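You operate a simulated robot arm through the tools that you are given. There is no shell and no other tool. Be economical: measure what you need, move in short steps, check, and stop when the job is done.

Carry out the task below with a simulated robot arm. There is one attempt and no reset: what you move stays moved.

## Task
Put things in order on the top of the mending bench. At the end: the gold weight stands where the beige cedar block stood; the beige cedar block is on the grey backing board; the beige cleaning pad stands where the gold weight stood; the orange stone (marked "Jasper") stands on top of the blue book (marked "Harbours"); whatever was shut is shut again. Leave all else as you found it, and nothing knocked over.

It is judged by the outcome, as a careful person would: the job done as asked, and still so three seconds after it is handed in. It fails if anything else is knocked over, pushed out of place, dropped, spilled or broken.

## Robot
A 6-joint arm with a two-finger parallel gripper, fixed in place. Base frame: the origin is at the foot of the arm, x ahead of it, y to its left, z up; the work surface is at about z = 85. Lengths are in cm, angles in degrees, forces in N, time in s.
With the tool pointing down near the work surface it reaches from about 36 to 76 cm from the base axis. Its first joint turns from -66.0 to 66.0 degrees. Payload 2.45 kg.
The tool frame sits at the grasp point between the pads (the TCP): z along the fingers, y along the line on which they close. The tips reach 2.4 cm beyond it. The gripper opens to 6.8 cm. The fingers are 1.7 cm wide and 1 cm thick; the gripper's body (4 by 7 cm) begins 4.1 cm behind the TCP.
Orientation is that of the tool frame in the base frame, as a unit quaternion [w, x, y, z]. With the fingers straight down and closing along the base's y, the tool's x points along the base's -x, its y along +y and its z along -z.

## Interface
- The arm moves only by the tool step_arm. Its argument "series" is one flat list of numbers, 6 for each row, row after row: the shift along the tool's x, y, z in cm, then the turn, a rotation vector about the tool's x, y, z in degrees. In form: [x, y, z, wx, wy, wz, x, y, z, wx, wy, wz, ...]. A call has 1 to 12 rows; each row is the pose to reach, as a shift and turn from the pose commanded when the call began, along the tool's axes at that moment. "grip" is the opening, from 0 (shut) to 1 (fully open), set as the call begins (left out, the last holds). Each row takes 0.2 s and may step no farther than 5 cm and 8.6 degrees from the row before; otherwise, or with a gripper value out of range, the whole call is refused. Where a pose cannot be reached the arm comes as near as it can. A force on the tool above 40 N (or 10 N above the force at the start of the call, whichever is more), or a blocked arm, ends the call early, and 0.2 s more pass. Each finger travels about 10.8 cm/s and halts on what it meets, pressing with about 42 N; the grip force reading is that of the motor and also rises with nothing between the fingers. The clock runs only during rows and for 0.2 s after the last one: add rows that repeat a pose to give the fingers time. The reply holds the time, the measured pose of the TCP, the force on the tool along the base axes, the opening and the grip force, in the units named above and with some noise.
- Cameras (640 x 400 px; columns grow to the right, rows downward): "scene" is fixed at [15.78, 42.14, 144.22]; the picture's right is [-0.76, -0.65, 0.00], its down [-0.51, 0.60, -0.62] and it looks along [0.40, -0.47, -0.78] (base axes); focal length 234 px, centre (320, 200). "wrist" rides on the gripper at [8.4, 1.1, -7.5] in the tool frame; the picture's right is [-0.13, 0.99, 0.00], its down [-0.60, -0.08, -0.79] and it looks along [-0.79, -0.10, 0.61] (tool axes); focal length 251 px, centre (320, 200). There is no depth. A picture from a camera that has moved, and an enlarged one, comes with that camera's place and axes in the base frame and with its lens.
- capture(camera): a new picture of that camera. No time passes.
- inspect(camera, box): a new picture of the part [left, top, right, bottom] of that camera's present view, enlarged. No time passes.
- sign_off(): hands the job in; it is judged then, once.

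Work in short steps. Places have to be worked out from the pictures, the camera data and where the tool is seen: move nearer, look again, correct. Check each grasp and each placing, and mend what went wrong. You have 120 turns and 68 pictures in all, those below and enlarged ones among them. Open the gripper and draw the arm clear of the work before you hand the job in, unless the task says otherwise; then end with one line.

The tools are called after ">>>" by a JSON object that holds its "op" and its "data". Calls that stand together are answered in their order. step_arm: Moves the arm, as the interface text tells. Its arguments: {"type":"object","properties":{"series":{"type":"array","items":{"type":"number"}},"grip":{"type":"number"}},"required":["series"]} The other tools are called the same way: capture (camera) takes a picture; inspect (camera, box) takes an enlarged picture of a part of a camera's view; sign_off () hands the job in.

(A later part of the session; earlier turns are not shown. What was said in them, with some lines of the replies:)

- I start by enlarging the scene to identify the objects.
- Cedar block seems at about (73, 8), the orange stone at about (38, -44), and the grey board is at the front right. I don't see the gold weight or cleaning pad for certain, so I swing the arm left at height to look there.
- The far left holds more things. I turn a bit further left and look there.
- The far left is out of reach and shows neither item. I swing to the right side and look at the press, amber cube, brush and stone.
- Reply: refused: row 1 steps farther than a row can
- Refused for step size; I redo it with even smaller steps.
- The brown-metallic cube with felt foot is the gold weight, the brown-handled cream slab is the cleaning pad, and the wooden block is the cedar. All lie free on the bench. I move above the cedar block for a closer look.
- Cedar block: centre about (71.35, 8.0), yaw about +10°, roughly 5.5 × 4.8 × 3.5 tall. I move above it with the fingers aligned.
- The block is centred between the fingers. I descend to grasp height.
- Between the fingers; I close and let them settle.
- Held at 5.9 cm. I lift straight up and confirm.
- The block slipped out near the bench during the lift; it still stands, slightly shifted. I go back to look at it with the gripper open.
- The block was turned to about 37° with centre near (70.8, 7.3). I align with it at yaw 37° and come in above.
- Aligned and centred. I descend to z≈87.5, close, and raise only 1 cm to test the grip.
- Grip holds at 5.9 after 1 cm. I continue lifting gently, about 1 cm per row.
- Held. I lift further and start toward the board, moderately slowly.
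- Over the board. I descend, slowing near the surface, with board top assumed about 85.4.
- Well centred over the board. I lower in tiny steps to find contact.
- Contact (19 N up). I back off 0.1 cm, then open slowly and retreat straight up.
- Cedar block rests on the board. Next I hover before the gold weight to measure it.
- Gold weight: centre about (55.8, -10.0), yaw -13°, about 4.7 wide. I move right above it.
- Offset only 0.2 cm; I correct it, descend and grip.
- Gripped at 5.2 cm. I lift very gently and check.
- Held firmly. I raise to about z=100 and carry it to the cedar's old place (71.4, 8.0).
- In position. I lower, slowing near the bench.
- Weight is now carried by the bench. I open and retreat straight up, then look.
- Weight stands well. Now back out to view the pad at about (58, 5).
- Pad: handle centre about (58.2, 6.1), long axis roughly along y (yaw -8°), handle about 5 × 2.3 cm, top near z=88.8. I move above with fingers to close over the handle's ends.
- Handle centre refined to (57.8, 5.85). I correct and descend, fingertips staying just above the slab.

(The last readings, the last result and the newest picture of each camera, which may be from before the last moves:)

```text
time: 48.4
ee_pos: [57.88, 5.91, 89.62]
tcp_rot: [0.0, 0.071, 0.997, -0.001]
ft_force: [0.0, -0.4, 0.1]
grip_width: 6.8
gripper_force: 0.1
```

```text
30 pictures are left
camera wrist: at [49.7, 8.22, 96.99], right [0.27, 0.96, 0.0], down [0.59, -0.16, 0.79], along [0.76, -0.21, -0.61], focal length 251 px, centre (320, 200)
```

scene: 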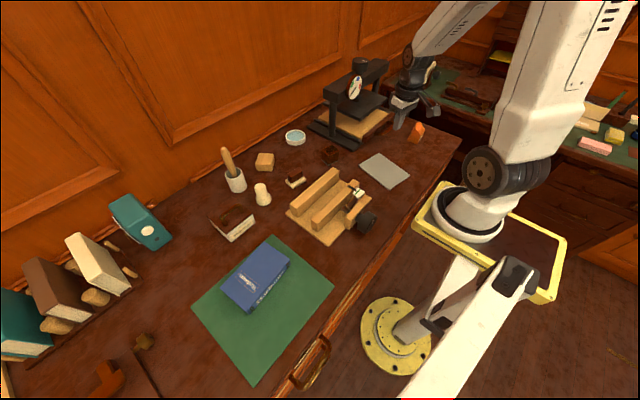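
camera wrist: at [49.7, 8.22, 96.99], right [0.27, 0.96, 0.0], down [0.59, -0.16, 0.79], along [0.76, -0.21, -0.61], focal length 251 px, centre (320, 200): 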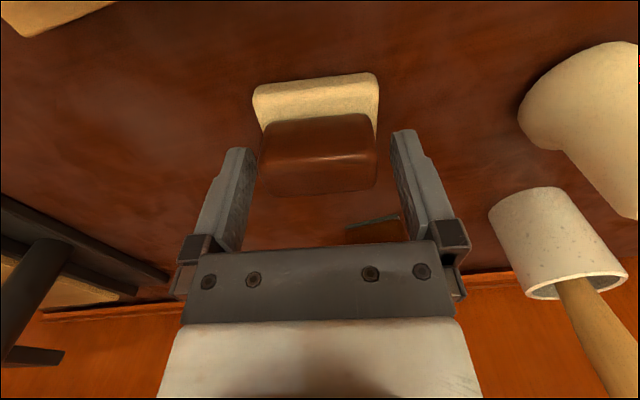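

Aligned. I lower 0.5 cm more and close gently.

>>> {"op": "step_arm", "data": {"series": [0, 0, 0.25, 0, 0, 0, 0, 0, 0.5, 0, 0, 0]}}

>>> {"op": "step_arm", "data": {"series": [0, 0, 0, 0, 0, 0, 0, 0, 0, 0, 0, 0, 0, 0, 0, 0, 0, 0, 0, 0, 0, 0, 0, 0], "grip": 0}}

>>> {"op": "step_arm", "data": {"series": [0, 0, -0.2, 0, 0, 0, 0, 0, -0.5, 0, 0, 0, 0, 0, -0.9, 0, 0, 0, 0, 0, -1.4, 0, 0, 0, 0, 0, -2, 0, 0, 0]}}

>>> {"op": "capture", "data": {"camera": "wrist"}}

```text
time: 49.0
ee_pos: [57.83, 6.1, 89.07]
tcp_rot: [0.0, 0.071, 0.997, 0.0]
ft_force: [0.4, 0.4, 0.2]
grip_width: 6.79
gripper_force: 0.1
```

```text
time: 50.0
ee_pos: [57.85, 6.04, 89.13]
tcp_rot: [0.0, 0.07, 0.998, 0.0]
ft_force: [-0.4, 0.3, 0.1]
grip_width: 5.12
gripper_force: 42.2
```

```text
time: 51.2
ee_pos: [57.72, 5.99, 91.4]
tcp_rot: [0.0, 0.071, 0.998, -0.001]
ft_force: [-0.2, 0.6, 0.4]
grip_width: 5.11
gripper_force: 41.5
```

```text
29 pictures are left
camera wrist: at [49.65, 8.09, 98.6], right [0.27, 0.96, 0.0], down [0.59, -0.16, 0.79], along [0.76, -0.21, -0.61], focal length 251 px, centre (320, 200)
```

wrist: 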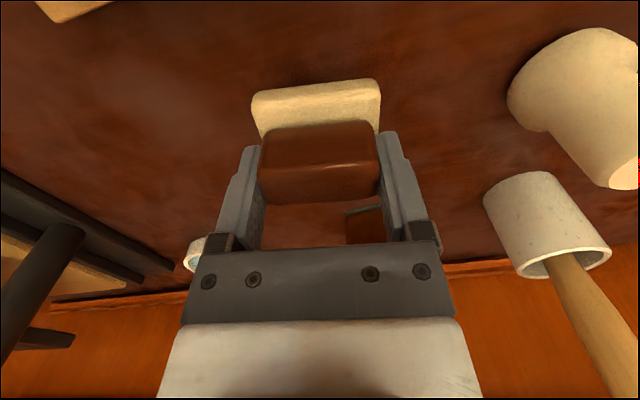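

Pad is held. I raise it and carry it to the weight's old place (55.9, -10.0).

>>> {"op": "step_arm", "data": {"series": [0, 0, -1, 0, 0, 0, 0, 0, -2.4, 0, 0, 0, 0, 0, -3.8, 0, 0, 0, 0, 0, -5, 0, 0, 0, 0, -1, -5.7, 0, 0, 0, -0.1, -3, -6, 0, 0, 1, -0.2, -5.5, -6, 0, 0, 2, -0.3, -8.2, -6, 0, 0, 3, -0.35, -11, -6, 0, 0, 4, -0.37, -13.5, -6, 0, 0, 5, -0.37, -15.3, -6, 0, 0, 5, -0.37, -16.1, -6, 0, 0, 5]}}

>>> {"op": "step_arm", "data": {"series": [0, 0, 1, 0, 0, 0, 0, 0, 2.4, 0, 0, 0, 0, 0, 3.8, 0, 0, 0, 0, 0, 5.2, 0, 0, 0, 0, 0, 6.4, 0, 0, 0, 0, 0, 7.2, 0, 0, 0, 0, 0, 7.6, 0, 0, 0]}}

>>> {"op": "capture", "data": {"camera": "wrist"}}

```text
time: 53.8
ee_pos: [55.93, -10.04, 97.05]
tcp_rot: [0.0, 0.114, 0.993, -0.001]
ft_force: [0.4, -0.3, -0.9]
grip_width: 5.17
gripper_force: 41.9
```

```text
time: 55.4
ee_pos: [55.93, -10.05, 89.36]
tcp_rot: [0.0, 0.114, 0.993, 0.0]
ft_force: [0.8, -0.9, -0.6]
grip_width: 5.15
gripper_force: 41.7
```

```text
28 pictures are left
camera wrist: at [48.04, -7.08, 96.79], right [0.35, 0.94, 0.0], down [0.57, -0.21, 0.79], along [0.74, -0.28, -0.61], focal length 251 px, centre (320, 200)
```

wrist: 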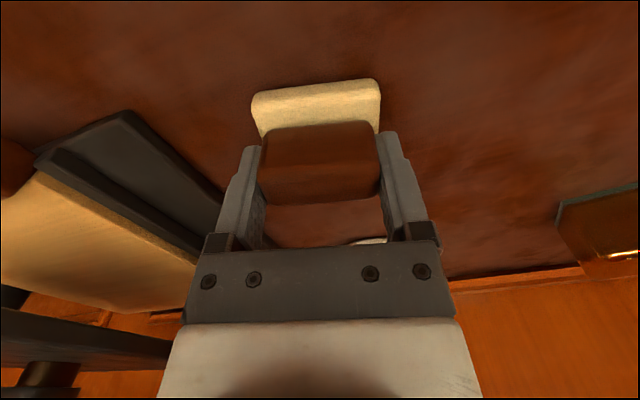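

Almost down; I lower until contact.

>>> {"op": "step_arm", "data": {"series": [0, 0, 0.15, 0, 0, 0, 0, 0, 0.3, 0, 0, 0]}}

```text
time: 56.0
ee_pos: [55.97, -9.92, 89.08]
tcp_rot: [0.001, 0.115, 0.993, 0.0]
ft_force: [-0.9, -0.6, -0.1]
grip_width: 5.11
gripper_force: 42.3
```

>>> {"op": "step_arm", "data": {"series": [0, 0, 0.1, 0, 0, 0, 0, 0, 0.15, 0, 0, 0]}}

```text
time: 56.6
ee_pos: [56.1, -9.93, 89.12]
tcp_rot: [0.0, 0.114, 0.993, 0.0]
ft_force: [-5.1, 10.0, 15.3]
grip_width: 5.1
gripper_force: 42.0
```

Contact. I back off 0.1, open and retreat upward.

>>> {"op": "step_arm", "data": {"series": [0, 0, -0.1, 0, 0, 0, 0, 0, -0.12, 0, 0, 0]}}

>>> {"op": "step_arm", "data": {"series": [0, 0, 0, 0, 0, 0, 0, 0, 0, 0, 0, 0, 0, 0, 0, 0, 0, 0, 0, 0, -2, 0, 0, 0, 0, 0, -5, 0, 0, 0, 0, 0, -9, 0, 0, 0, 0, 0, -13, 0, 0, 0], "grip": 1}}

>>> {"op": "capture", "data": {"camera": "wrist"}}

```text
time: 57.2
ee_pos: [55.99, -10.17, 89.3]
tcp_rot: [0.001, 0.115, 0.993, -0.001]
ft_force: [-0.2, -0.3, -1.2]
grip_width: 5.13
gripper_force: 41.4
```

```text
time: 58.8
ee_pos: [55.94, -10.25, 102.22]
tcp_rot: [0.0, 0.114, 0.994, -0.001]
ft_force: [-0.3, -0.9, 0.1]
grip_width: 6.8
gripper_force: 0.1
```

```text
27 pictures are left
camera wrist: at [48.04, -7.26, 109.58], right [0.35, 0.94, 0.0], down [0.57, -0.21, 0.79], along [0.74, -0.28, -0.61], focal length 251 px, centre (320, 200)
```

wrist: 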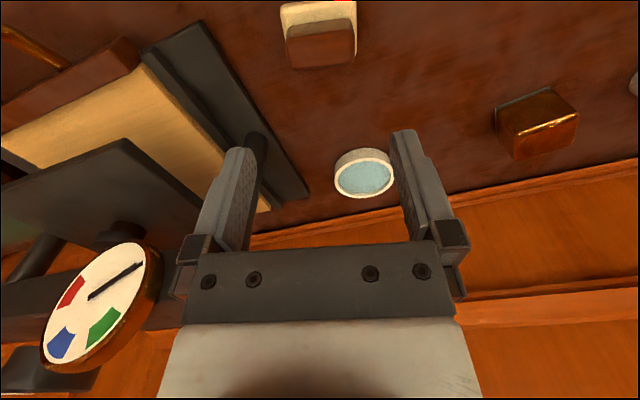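

Pad stands in place. Now I withdraw and swing right to view the stone.

>>> {"op": "step_arm", "data": {"series": [4.2, -1.7, 0, 0, 0, 0, 8.5, -3.5, 0, 0, 0, 0, 12.7, -5.2, 0, 0, 0, 0, 16.9, -7, 0, 0, 0, 0, 16.8, -11.5, 0, 0, 0, 6, 16.6, -16, 0, 0, 0, 12, 16.5, -20.5, 0, 0, 0, 18, 16.3, -24.5, 0, 0, 0, 24, 16.2, -28.5, 0, 0, 0, 30, 16.1, -32.5, 0, 0, 0, 36]}}

>>> {"op": "capture", "data": {"camera": "wrist"}}

```text
time: 61.0
ee_pos: [32.82, -38.2, 102.31]
tcp_rot: [0.0, 0.416, 0.91, 0.0]
ft_force: [0.6, -0.2, 0.1]
grip_width: 6.79
gripper_force: 0.1
```

```text
26 pictures are left
camera wrist: at [28.07, -31.19, 109.64], right [0.83, 0.55, 0.0], down [0.34, -0.51, 0.79], along [0.44, -0.66, -0.61], focal length 251 px, centre (320, 200)
```

wrist: 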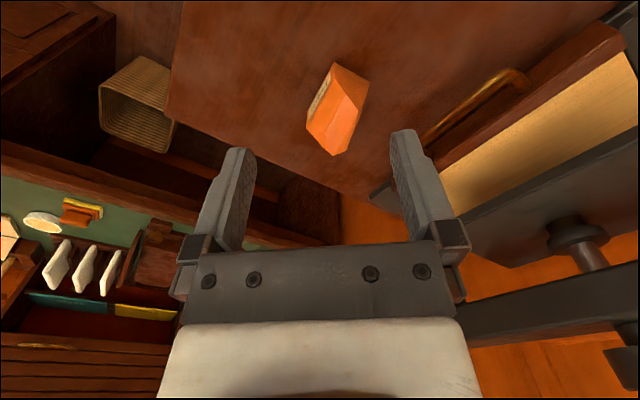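

>>> {"op": "inspect", "data": {"camera": "wrist", "box": [265, 45, 415, 170]}}

>>> {"op": "inspect", "data": {"camera": "scene", "box": [380, 100, 450, 160]}}

```text
3.20 times, centred on (340, 108) of wrist
camera zoom: at [28.07, -31.19, 109.64], right [0.83, 0.55, 0.0], down [0.34, -0.51, 0.79], along [0.44, -0.66, -0.61], focal length 805 px, centre (256, 496)
```

zoom: 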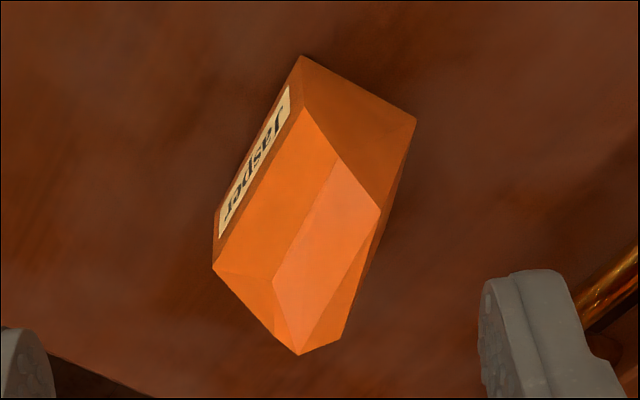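

```text
6.67 times, centred on (415, 130) of scene
camera zoom: at [15.78, 42.15, 144.22], right [-0.76, -0.65, 0.0], down [-0.51, 0.6, -0.62], along [0.4, -0.47, -0.78], focal length 1564 px, centre (-313, 667)
```

zoom: 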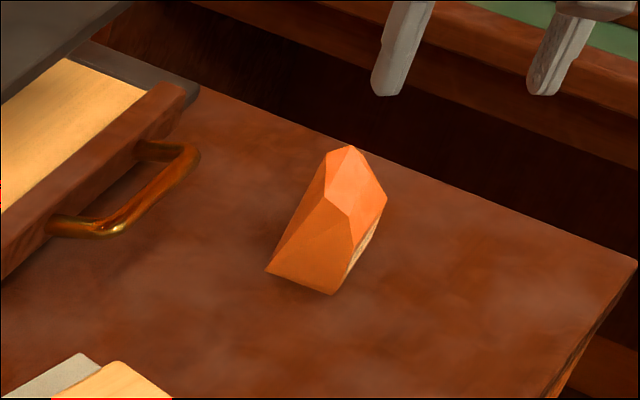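

Stone base runs about from (35.1,-39.6) to (35.8,-45.6) on the label side and is about 4.1 wide, long axis nearly along y, taller at the back. I'll grip across the 4 cm width at yaw -83°, so I hover there.

>>> {"op": "step_arm", "data": {"series": [-1.2, 0.2, 0.7, 0, 0, 7, -2.4, 0.4, 1.4, 0, 0, 14, -3.6, 0.6, 2.1, 0, 0, 21, -4.9, 0.7, 2.8, 0, 0, 28, -6.17, 0.88, 3.3, 0, 0, 34, -6.17, 0.88, 3.3, 0, 0, 34]}}

>>> {"op": "inspect", "data": {"camera": "wrist", "box": [220, 0, 460, 160]}}

```text
time: 62.4
ee_pos: [37.68, -42.1, 98.78]
tcp_rot: [0.0, 0.664, 0.748, 0.0]
ft_force: [-0.3, -0.2, -0.1]
grip_width: 6.81
gripper_force: 0.0
```

```text
2.50 times, centred on (340, 80) of wrist
camera zoom: at [37.78, -33.74, 106.15], right [1.0, -0.01, 0.0], down [-0.01, -0.61, 0.79], along [-0.01, -0.79, -0.61], focal length 629 px, centre (270, 500)
```

zoom: 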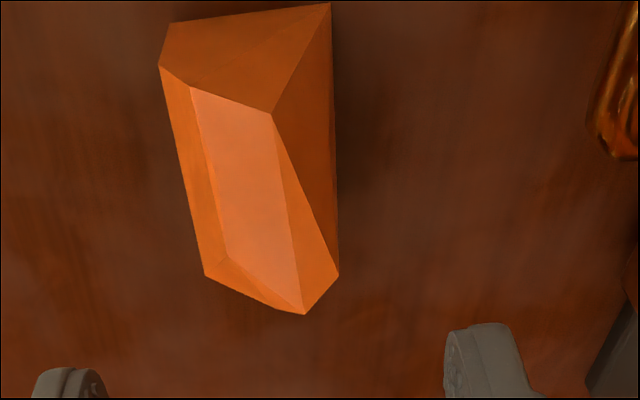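

Width is about 4.4 cm with near-vertical faces low down; apex near z=90.8. I descend to z≈87.9 around (37.55, -43.0).

>>> {"op": "step_arm", "data": {"series": [-0.4, -0.1, 2.5, 0, 0, 0, -0.88, -0.2, 5, 0, 0, 0, -0.88, -0.2, 7.5, 0, 0, 0, -0.88, -0.2, 9.5, 0, 0, 0, -0.88, -0.2, 10.8, 0, 0, 0]}}

>>> {"op": "capture", "data": {"camera": "wrist"}}

```text
time: 63.6
ee_pos: [37.52, -43.01, 87.85]
tcp_rot: [0.001, 0.663, 0.748, 0.0]
ft_force: [0.7, -0.1, 0.1]
grip_width: 6.79
gripper_force: 0.1
```

```text
22 pictures are left
camera wrist: at [37.6, -34.51, 95.29], right [1.0, -0.01, 0.0], down [-0.01, -0.61, 0.79], along [-0.01, -0.79, -0.61], focal length 251 px, centre (320, 200)
```

wrist: 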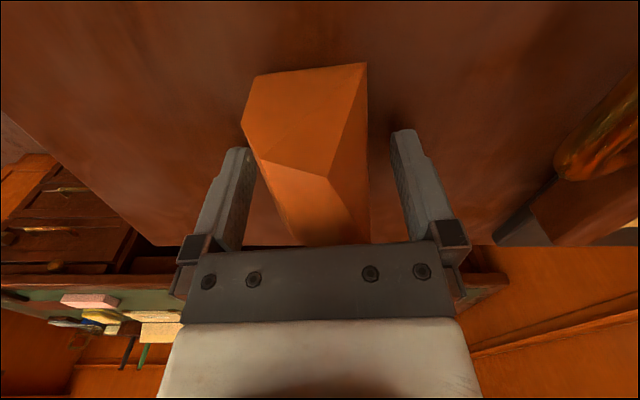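

Stone lies between the fingers. I close and raise very gently.

>>> {"op": "step_arm", "data": {"series": [0, 0, 0, 0, 0, 0, 0, 0, 0, 0, 0, 0, 0, 0, 0, 0, 0, 0, 0, 0, 0, 0, 0, 0], "grip": 0}}

>>> {"op": "step_arm", "data": {"series": [0, 0, -0.2, 0, 0, 0, 0, 0, -0.5, 0, 0, 0, 0, 0, -0.9, 0, 0, 0, 0, 0, -1.4, 0, 0, 0, 0, 0, -2, 0, 0, 0]}}

>>> {"op": "capture", "data": {"camera": "wrist"}}

```text
time: 64.6
ee_pos: [37.58, -42.99, 87.9]
tcp_rot: [0.0, 0.664, 0.748, -0.001]
ft_force: [-0.3, -0.5, -0.5]
grip_width: 4.3
gripper_force: 42.0
```

```text
time: 65.8
ee_pos: [37.62, -43.08, 89.96]
tcp_rot: [0.0, 0.663, 0.748, 0.0]
ft_force: [0.3, 0.5, -2.7]
grip_width: 4.28
gripper_force: 41.7
```

```text
21 pictures are left
camera wrist: at [37.69, -34.54, 97.47], right [1.0, -0.01, 0.0], down [-0.01, -0.61, 0.79], along [-0.01, -0.79, -0.61], focal length 251 px, centre (320, 200)
```

wrist: 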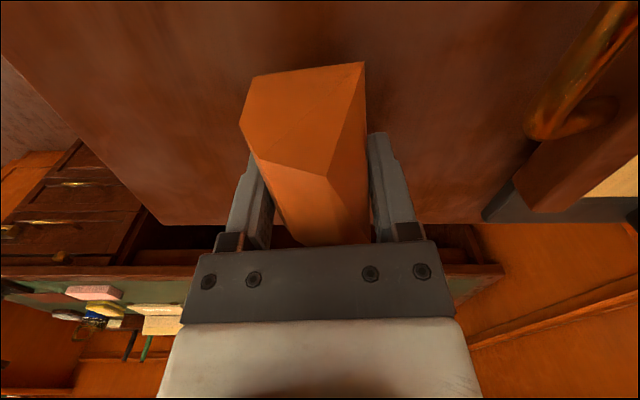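

Stone held (about 2.7 N). I lift it to about z=104.

>>> {"op": "step_arm", "data": {"series": [0, 0, -0.8, 0, 0, 0, 0, 0, -2, 0, 0, 0, 0, 0, -3.4, 0, 0, 0, 0, 0, -4.9, 0, 0, 0, 0, 0, -6.5, 0, 0, 0, 0, 0, -8.1, 0, 0, 0, 0, 0, -9.7, 0, 0, 0, 0, 0, -11.3, 0, 0, 0, 0, 0, -12.7, 0, 0, 0, 0, 0, -13.6, 0, 0, 0, 0, 0, -14, 0, 0, 0]}}

>>> {"op": "step_arm", "data": {"series": [1, 0.2, 0, 0, 0, -1.5, 3, 0.5, 0, 0, 0, -5, 6, 1, 0, 0, 0, -9, 9.5, 1.6, 0, 0, 0, -13, 13, 2.2, 0, 0, 0, -18, 16.5, 2.8, 0, 0, 0, -23, 20, 3.4, 0, 0, 0, -28, 23.5, 4, 0, 0, 0, -33, 27, 4.6, 0, 0, 0, -37, 30.5, 5.2, 0, 0, 0, -41, 33, 5.6, 0, 0, 0, -44, 34.5, 5.9, 0, 0, 0, -45]}}

```text
time: 68.2
ee_pos: [37.51, -42.91, 104.09]
tcp_rot: [0.0, 0.663, 0.748, 0.0]
ft_force: [0.3, 0.0, -1.7]
grip_width: 4.29
gripper_force: 42.4
```

```text
time: 70.8
ee_pos: [39.1, -8.1, 104.31]
tcp_rot: [0.001, 0.327, 0.945, 0.0]
ft_force: [0.1, -0.5, -2.6]
grip_width: 4.32
gripper_force: 41.9
```

Still holding. I continue to the left, stopping short of the book to measure it.

>>> {"op": "step_arm", "data": {"series": [0.5, 0.7, 0, 0, 0, -1.5, 1.5, 2.1, 0, 0, 0, -5, 3, 4.2, 0, 0, 0, -9, 4.7, 6.6, 0, 0, 0, -13, 6.4, 9, 0, 0, 0, -18, 8.1, 11.4, 0, 0, 0, -23, 9.8, 13.8, 0, 0, 0, -28, 11.5, 16.2, 0, 0, 0, -33, 13.3, 18.6, 0, 0, 0, -37, 15.2, 21.2, 0, 0, 0, -41, 16.7, 23.3, 0, 0, 0, -44, 17.5, 24.5, 0, 0, 0, -45]}}

>>> {"op": "capture", "data": {"camera": "wrist"}}

>>> {"op": "capture", "data": {"camera": "scene"}}

```text
time: 73.4
ee_pos: [40.41, 22.07, 104.2]
tcp_rot: [0.001, -0.062, 0.998, 0.0]
ft_force: [-0.6, -0.4, -2.9]
grip_width: 4.28
gripper_force: 42.1
```

```text
20 pictures are left
camera wrist: at [32.02, 22.07, 111.61], right [0.01, 1.0, 0.0], down [0.61, 0.0, 0.79], along [0.79, -0.01, -0.61], focal length 251 px, centre (320, 200)
```

wrist: 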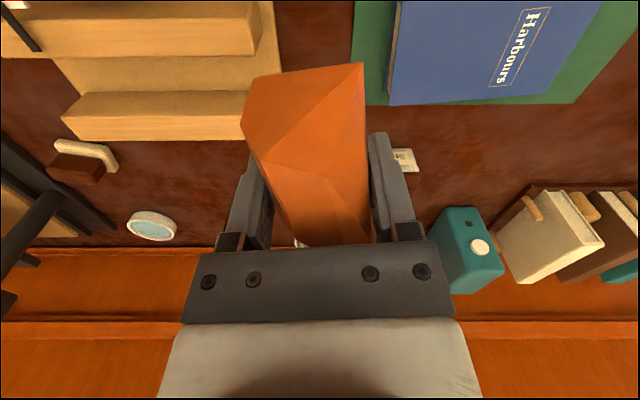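

```text
19 pictures are left
```

scene: 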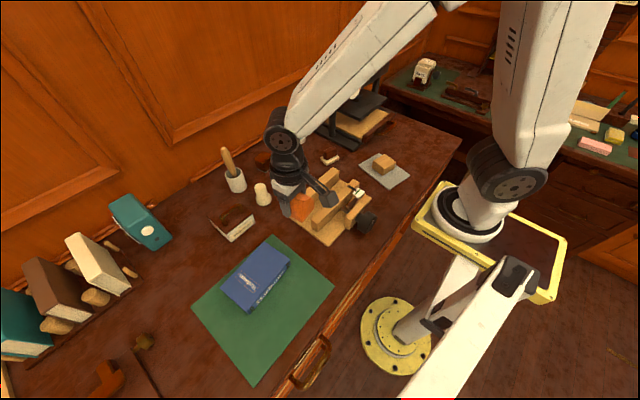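

Book top is at z≈88.7, centre about (41.2, 36.0). I move over it and lower to just above.

>>> {"op": "step_arm", "data": {"series": [-0.2, 0.8, 0, 0, 0, 0, -0.6, 2.6, 0, 0, 0, 0, -1.1, 5, 0, 0, 0, 0, -1.6, 7.4, 0, 0, 0, 0, -2.2, 9.8, 0, 0, 0, 0, -2.6, 12, 0, 0, 0, 0, -3, 13.2, 0, 0, 0, 0, -3, 13.6, 0, 0, 0, 0]}}

>>> {"op": "step_arm", "data": {"series": [0, 0, 0.8, 0, 0, 0, 0, 0, 2.2, 0, 0, 0, 0, 0, 3.7, 0, 0, 0, 0, 0, 5.2, 0, 0, 0, 0, 0, 6.7, 0, 0, 0, 0, 0, 8.2, 0, 0, 0, 0, 0, 9.4, 0, 0, 0, 0, 0, 10.3, 0, 0, 0, 0, 0, 10.9, 0, 0, 0]}}

>>> {"op": "capture", "data": {"camera": "wrist"}}

>>> {"op": "inspect", "data": {"camera": "scene", "box": [180, 200, 340, 340]}}

```text
time: 75.2
ee_pos: [41.95, 35.88, 104.08]
tcp_rot: [0.0, -0.061, 0.998, -0.001]
ft_force: [-0.2, 0.2, -2.1]
grip_width: 4.29
gripper_force: 42.4
```

```text
time: 77.2
ee_pos: [42.08, 35.81, 93.18]
tcp_rot: [0.0, -0.06, 0.998, 0.0]
ft_force: [0.1, 0.6, -2.9]
grip_width: 4.3
gripper_force: 41.7
```

```text
18 pictures are left
camera wrist: at [33.46, 35.86, 100.58], right [0.01, 1.0, 0.0], down [0.61, -0.01, 0.79], along [0.79, -0.01, -0.61], focal length 251 px, centre (320, 200)
```

wrist: 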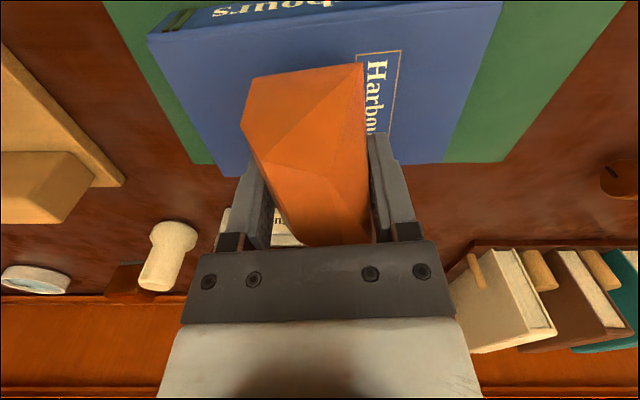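

```text
2.86 times, centred on (260, 270) of scene
camera zoom: at [15.79, 42.15, 144.22], right [-0.76, -0.65, 0.0], down [-0.51, 0.6, -0.62], along [0.4, -0.47, -0.78], focal length 670 px, centre (491, 0)
```

zoom: 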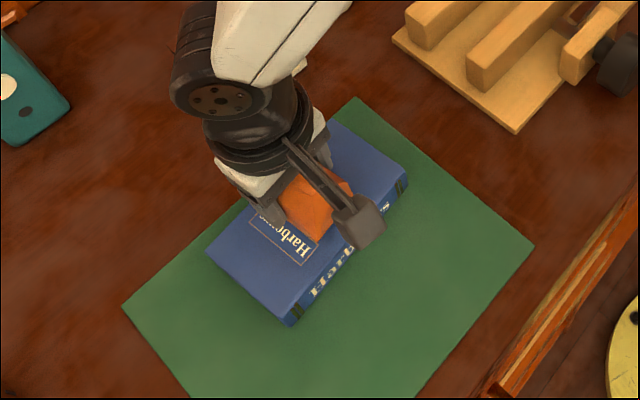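

Stone is centred over the book. I lower in small steps to contact.

>>> {"op": "step_arm", "data": {"series": [0, 0, 0.3, 0, 0, 0, 0, 0, 0.6, 0, 0, 0, 0, 0, 0.9, 0, 0, 0, 0, 0, 1.1, 0, 0, 0]}}

>>> {"op": "step_arm", "data": {"series": [0, 0, 0.15, 0, 0, 0, 0, 0, 0.25, 0, 0, 0]}}

```text
time: 78.2
ee_pos: [41.93, 35.89, 92.22]
tcp_rot: [0.001, -0.059, 0.998, 0.001]
ft_force: [0.1, 0.6, -3.0]
grip_width: 4.29
gripper_force: 42.5
```

```text
time: 78.8
ee_pos: [41.82, 35.91, 91.83]
tcp_rot: [0.0, -0.06, 0.998, -0.001]
ft_force: [0.9, -0.5, -1.9]
grip_width: 4.29
gripper_force: 41.8
```

>>> {"op": "step_arm", "data": {"series": [0, 0, 0.1, 0, 0, 0, 0, 0, 0.2, 0, 0, 0]}}

```text
time: 79.4
ee_pos: [41.86, 35.92, 91.71]
tcp_rot: [0.0, -0.06, 0.998, 0.0]
ft_force: [-0.3, -0.3, -2.5]
grip_width: 4.29
gripper_force: 42.5
```

>>> {"op": "step_arm", "data": {"series": [0, 0, 0.1, 0, 0, 0, 0, 0, 0.2, 0, 0, 0]}}

```text
time: 80.0
ee_pos: [41.99, 35.89, 91.61]
tcp_rot: [0.001, -0.061, 0.998, 0.0]
ft_force: [-3.8, -7.1, 16.9]
grip_width: 4.25
gripper_force: 42.4
```

Contact with the book. I ease off slightly, open, and rise straight up.

>>> {"op": "step_arm", "data": {"series": [0, 0, -0.12, 0, 0, 0, 0, 0, -0.12, 0, 0, 0]}}

>>> {"op": "step_arm", "data": {"series": [0, 0, 0, 0, 0, 0, 0, 0, 0, 0, 0, 0, 0, 0, 0, 0, 0, 0, 0, 0, -2, 0, 0, 0, 0, 0, -5, 0, 0, 0, 0, 0, -9, 0, 0, 0, 0, 0, -13, 0, 0, 0], "grip": 1}}

>>> {"op": "capture", "data": {"camera": "wrist"}}

```text
time: 80.6
ee_pos: [42.05, 35.82, 91.59]
tcp_rot: [0.001, -0.06, 0.998, 0.0]
ft_force: [-0.1, 0.4, 7.0]
grip_width: 4.27
gripper_force: 41.8
```

```text
time: 82.2
ee_pos: [41.89, 35.92, 104.83]
tcp_rot: [-0.001, -0.06, 0.998, 0.0]
ft_force: [-0.4, -0.5, -0.2]
grip_width: 6.79
gripper_force: 0.1
```

```text
16 pictures are left
camera wrist: at [33.4, 36.02, 112.17], right [0.01, 1.0, 0.0], down [0.61, -0.01, 0.79], along [0.79, -0.01, -0.61], focal length 251 px, centre (320, 200)
```

wrist: 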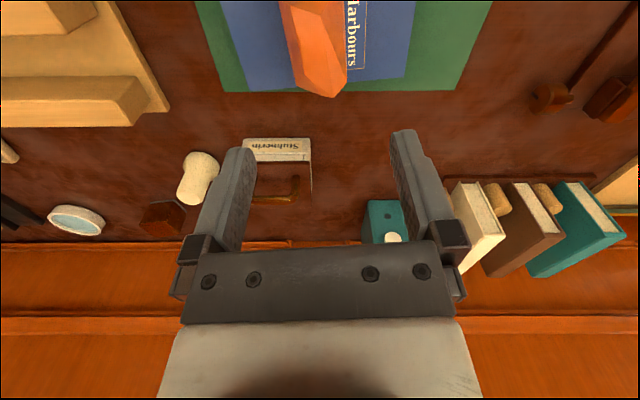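

Stone rests on the book. I draw the arm back to its starting place and check the whole scene.

>>> {"op": "step_arm", "data": {"series": [0, 0, -4.5, 0, 0, 0, 0, 0, -9, 0, 0, 0, -0.2, -4.2, -9, 0, 0, 1, -0.4, -8.5, -9, 0, 0, 2, -0.7, -12.8, -9, 0, 0, 3, -0.9, -17.1, -9, 0, 0, 4, -1.2, -21.4, -9, 0, 0, 5, -1.4, -25.7, -9, 0, 0, 6, -1.7, -30, -9, 0, 0, 7, -1.9, -34.3, -9, 0, 0, 7, -2.2, -38.6, -9, 0, 0, 7]}}

>>> {"op": "capture", "data": {"camera": "scene"}}

>>> {"op": "inspect", "data": {"camera": "scene", "box": [190, 110, 350, 250]}}

>>> {"op": "inspect", "data": {"camera": "scene", "box": [180, 210, 380, 400]}}

>>> {"op": "capture", "data": {"camera": "wrist"}}

```text
time: 84.6
ee_pos: [48.99, -2.48, 113.45]
tcp_rot: [0.001, 0.0, 1.0, 0.0]
ft_force: [-0.4, 0.6, -1.0]
grip_width: 6.8
gripper_force: 0.1
```

```text
15 pictures are left
```

scene: 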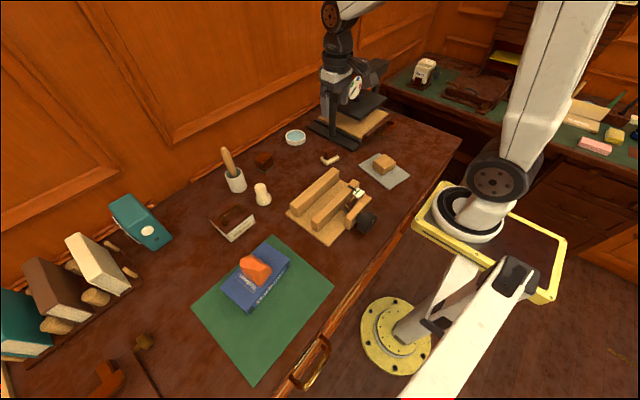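

```text
2.86 times, centred on (270, 180) of scene
camera zoom: at [15.78, 42.15, 144.22], right [-0.76, -0.65, 0.0], down [-0.51, 0.6, -0.62], along [0.4, -0.47, -0.78], focal length 670 px, centre (463, 257)
```

zoom: 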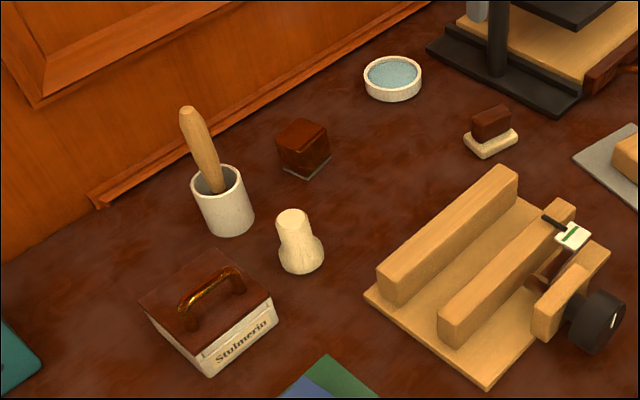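

```text
2.11 times, centred on (280, 305) of scene
camera zoom: at [15.78, 42.15, 144.22], right [-0.76, -0.65, 0.0], down [-0.51, 0.6, -0.62], along [0.4, -0.47, -0.78], focal length 494 px, centre (404, -21)
```

zoom: 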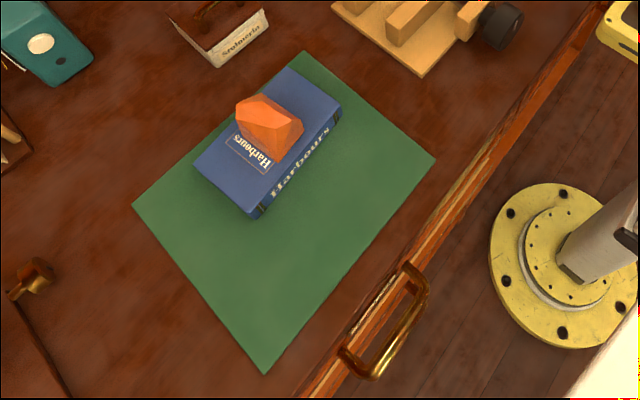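

```text
12 pictures are left
camera wrist: at [40.53, -1.41, 120.78], right [0.13, 0.99, 0.0], down [0.6, -0.08, 0.79], along [0.79, -0.1, -0.61], focal length 251 px, centre (320, 200)
```

wrist: 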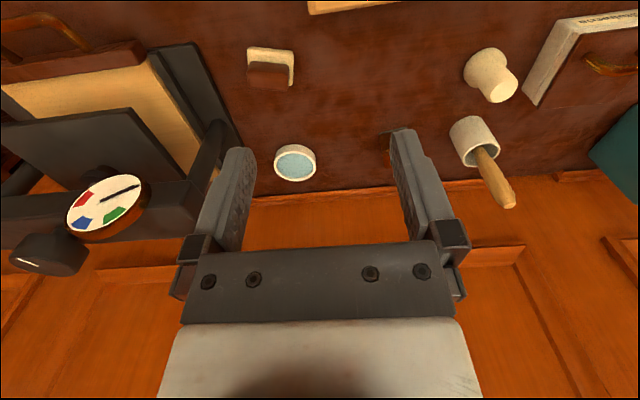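

The scene matches the request: the weight, cedar block, pad and stone are where they belong, all else is unmoved, and I opened nothing. The arm is clear and the gripper open, so I hand in.

>>> {"op": "sign_off", "data": {}}

```text
The job is handed in.
```

The bench is in order: the gold weight stands where the cedar block stood, the cedar block is on the grey board, the cleaning pad stands where the weight stood, and the Jasper stone is on top of the "Harbours" book; the cedar block slipped once from low height on the first lift and was picked up again, nothing had to be opened, and the final pictures show everything else in place.
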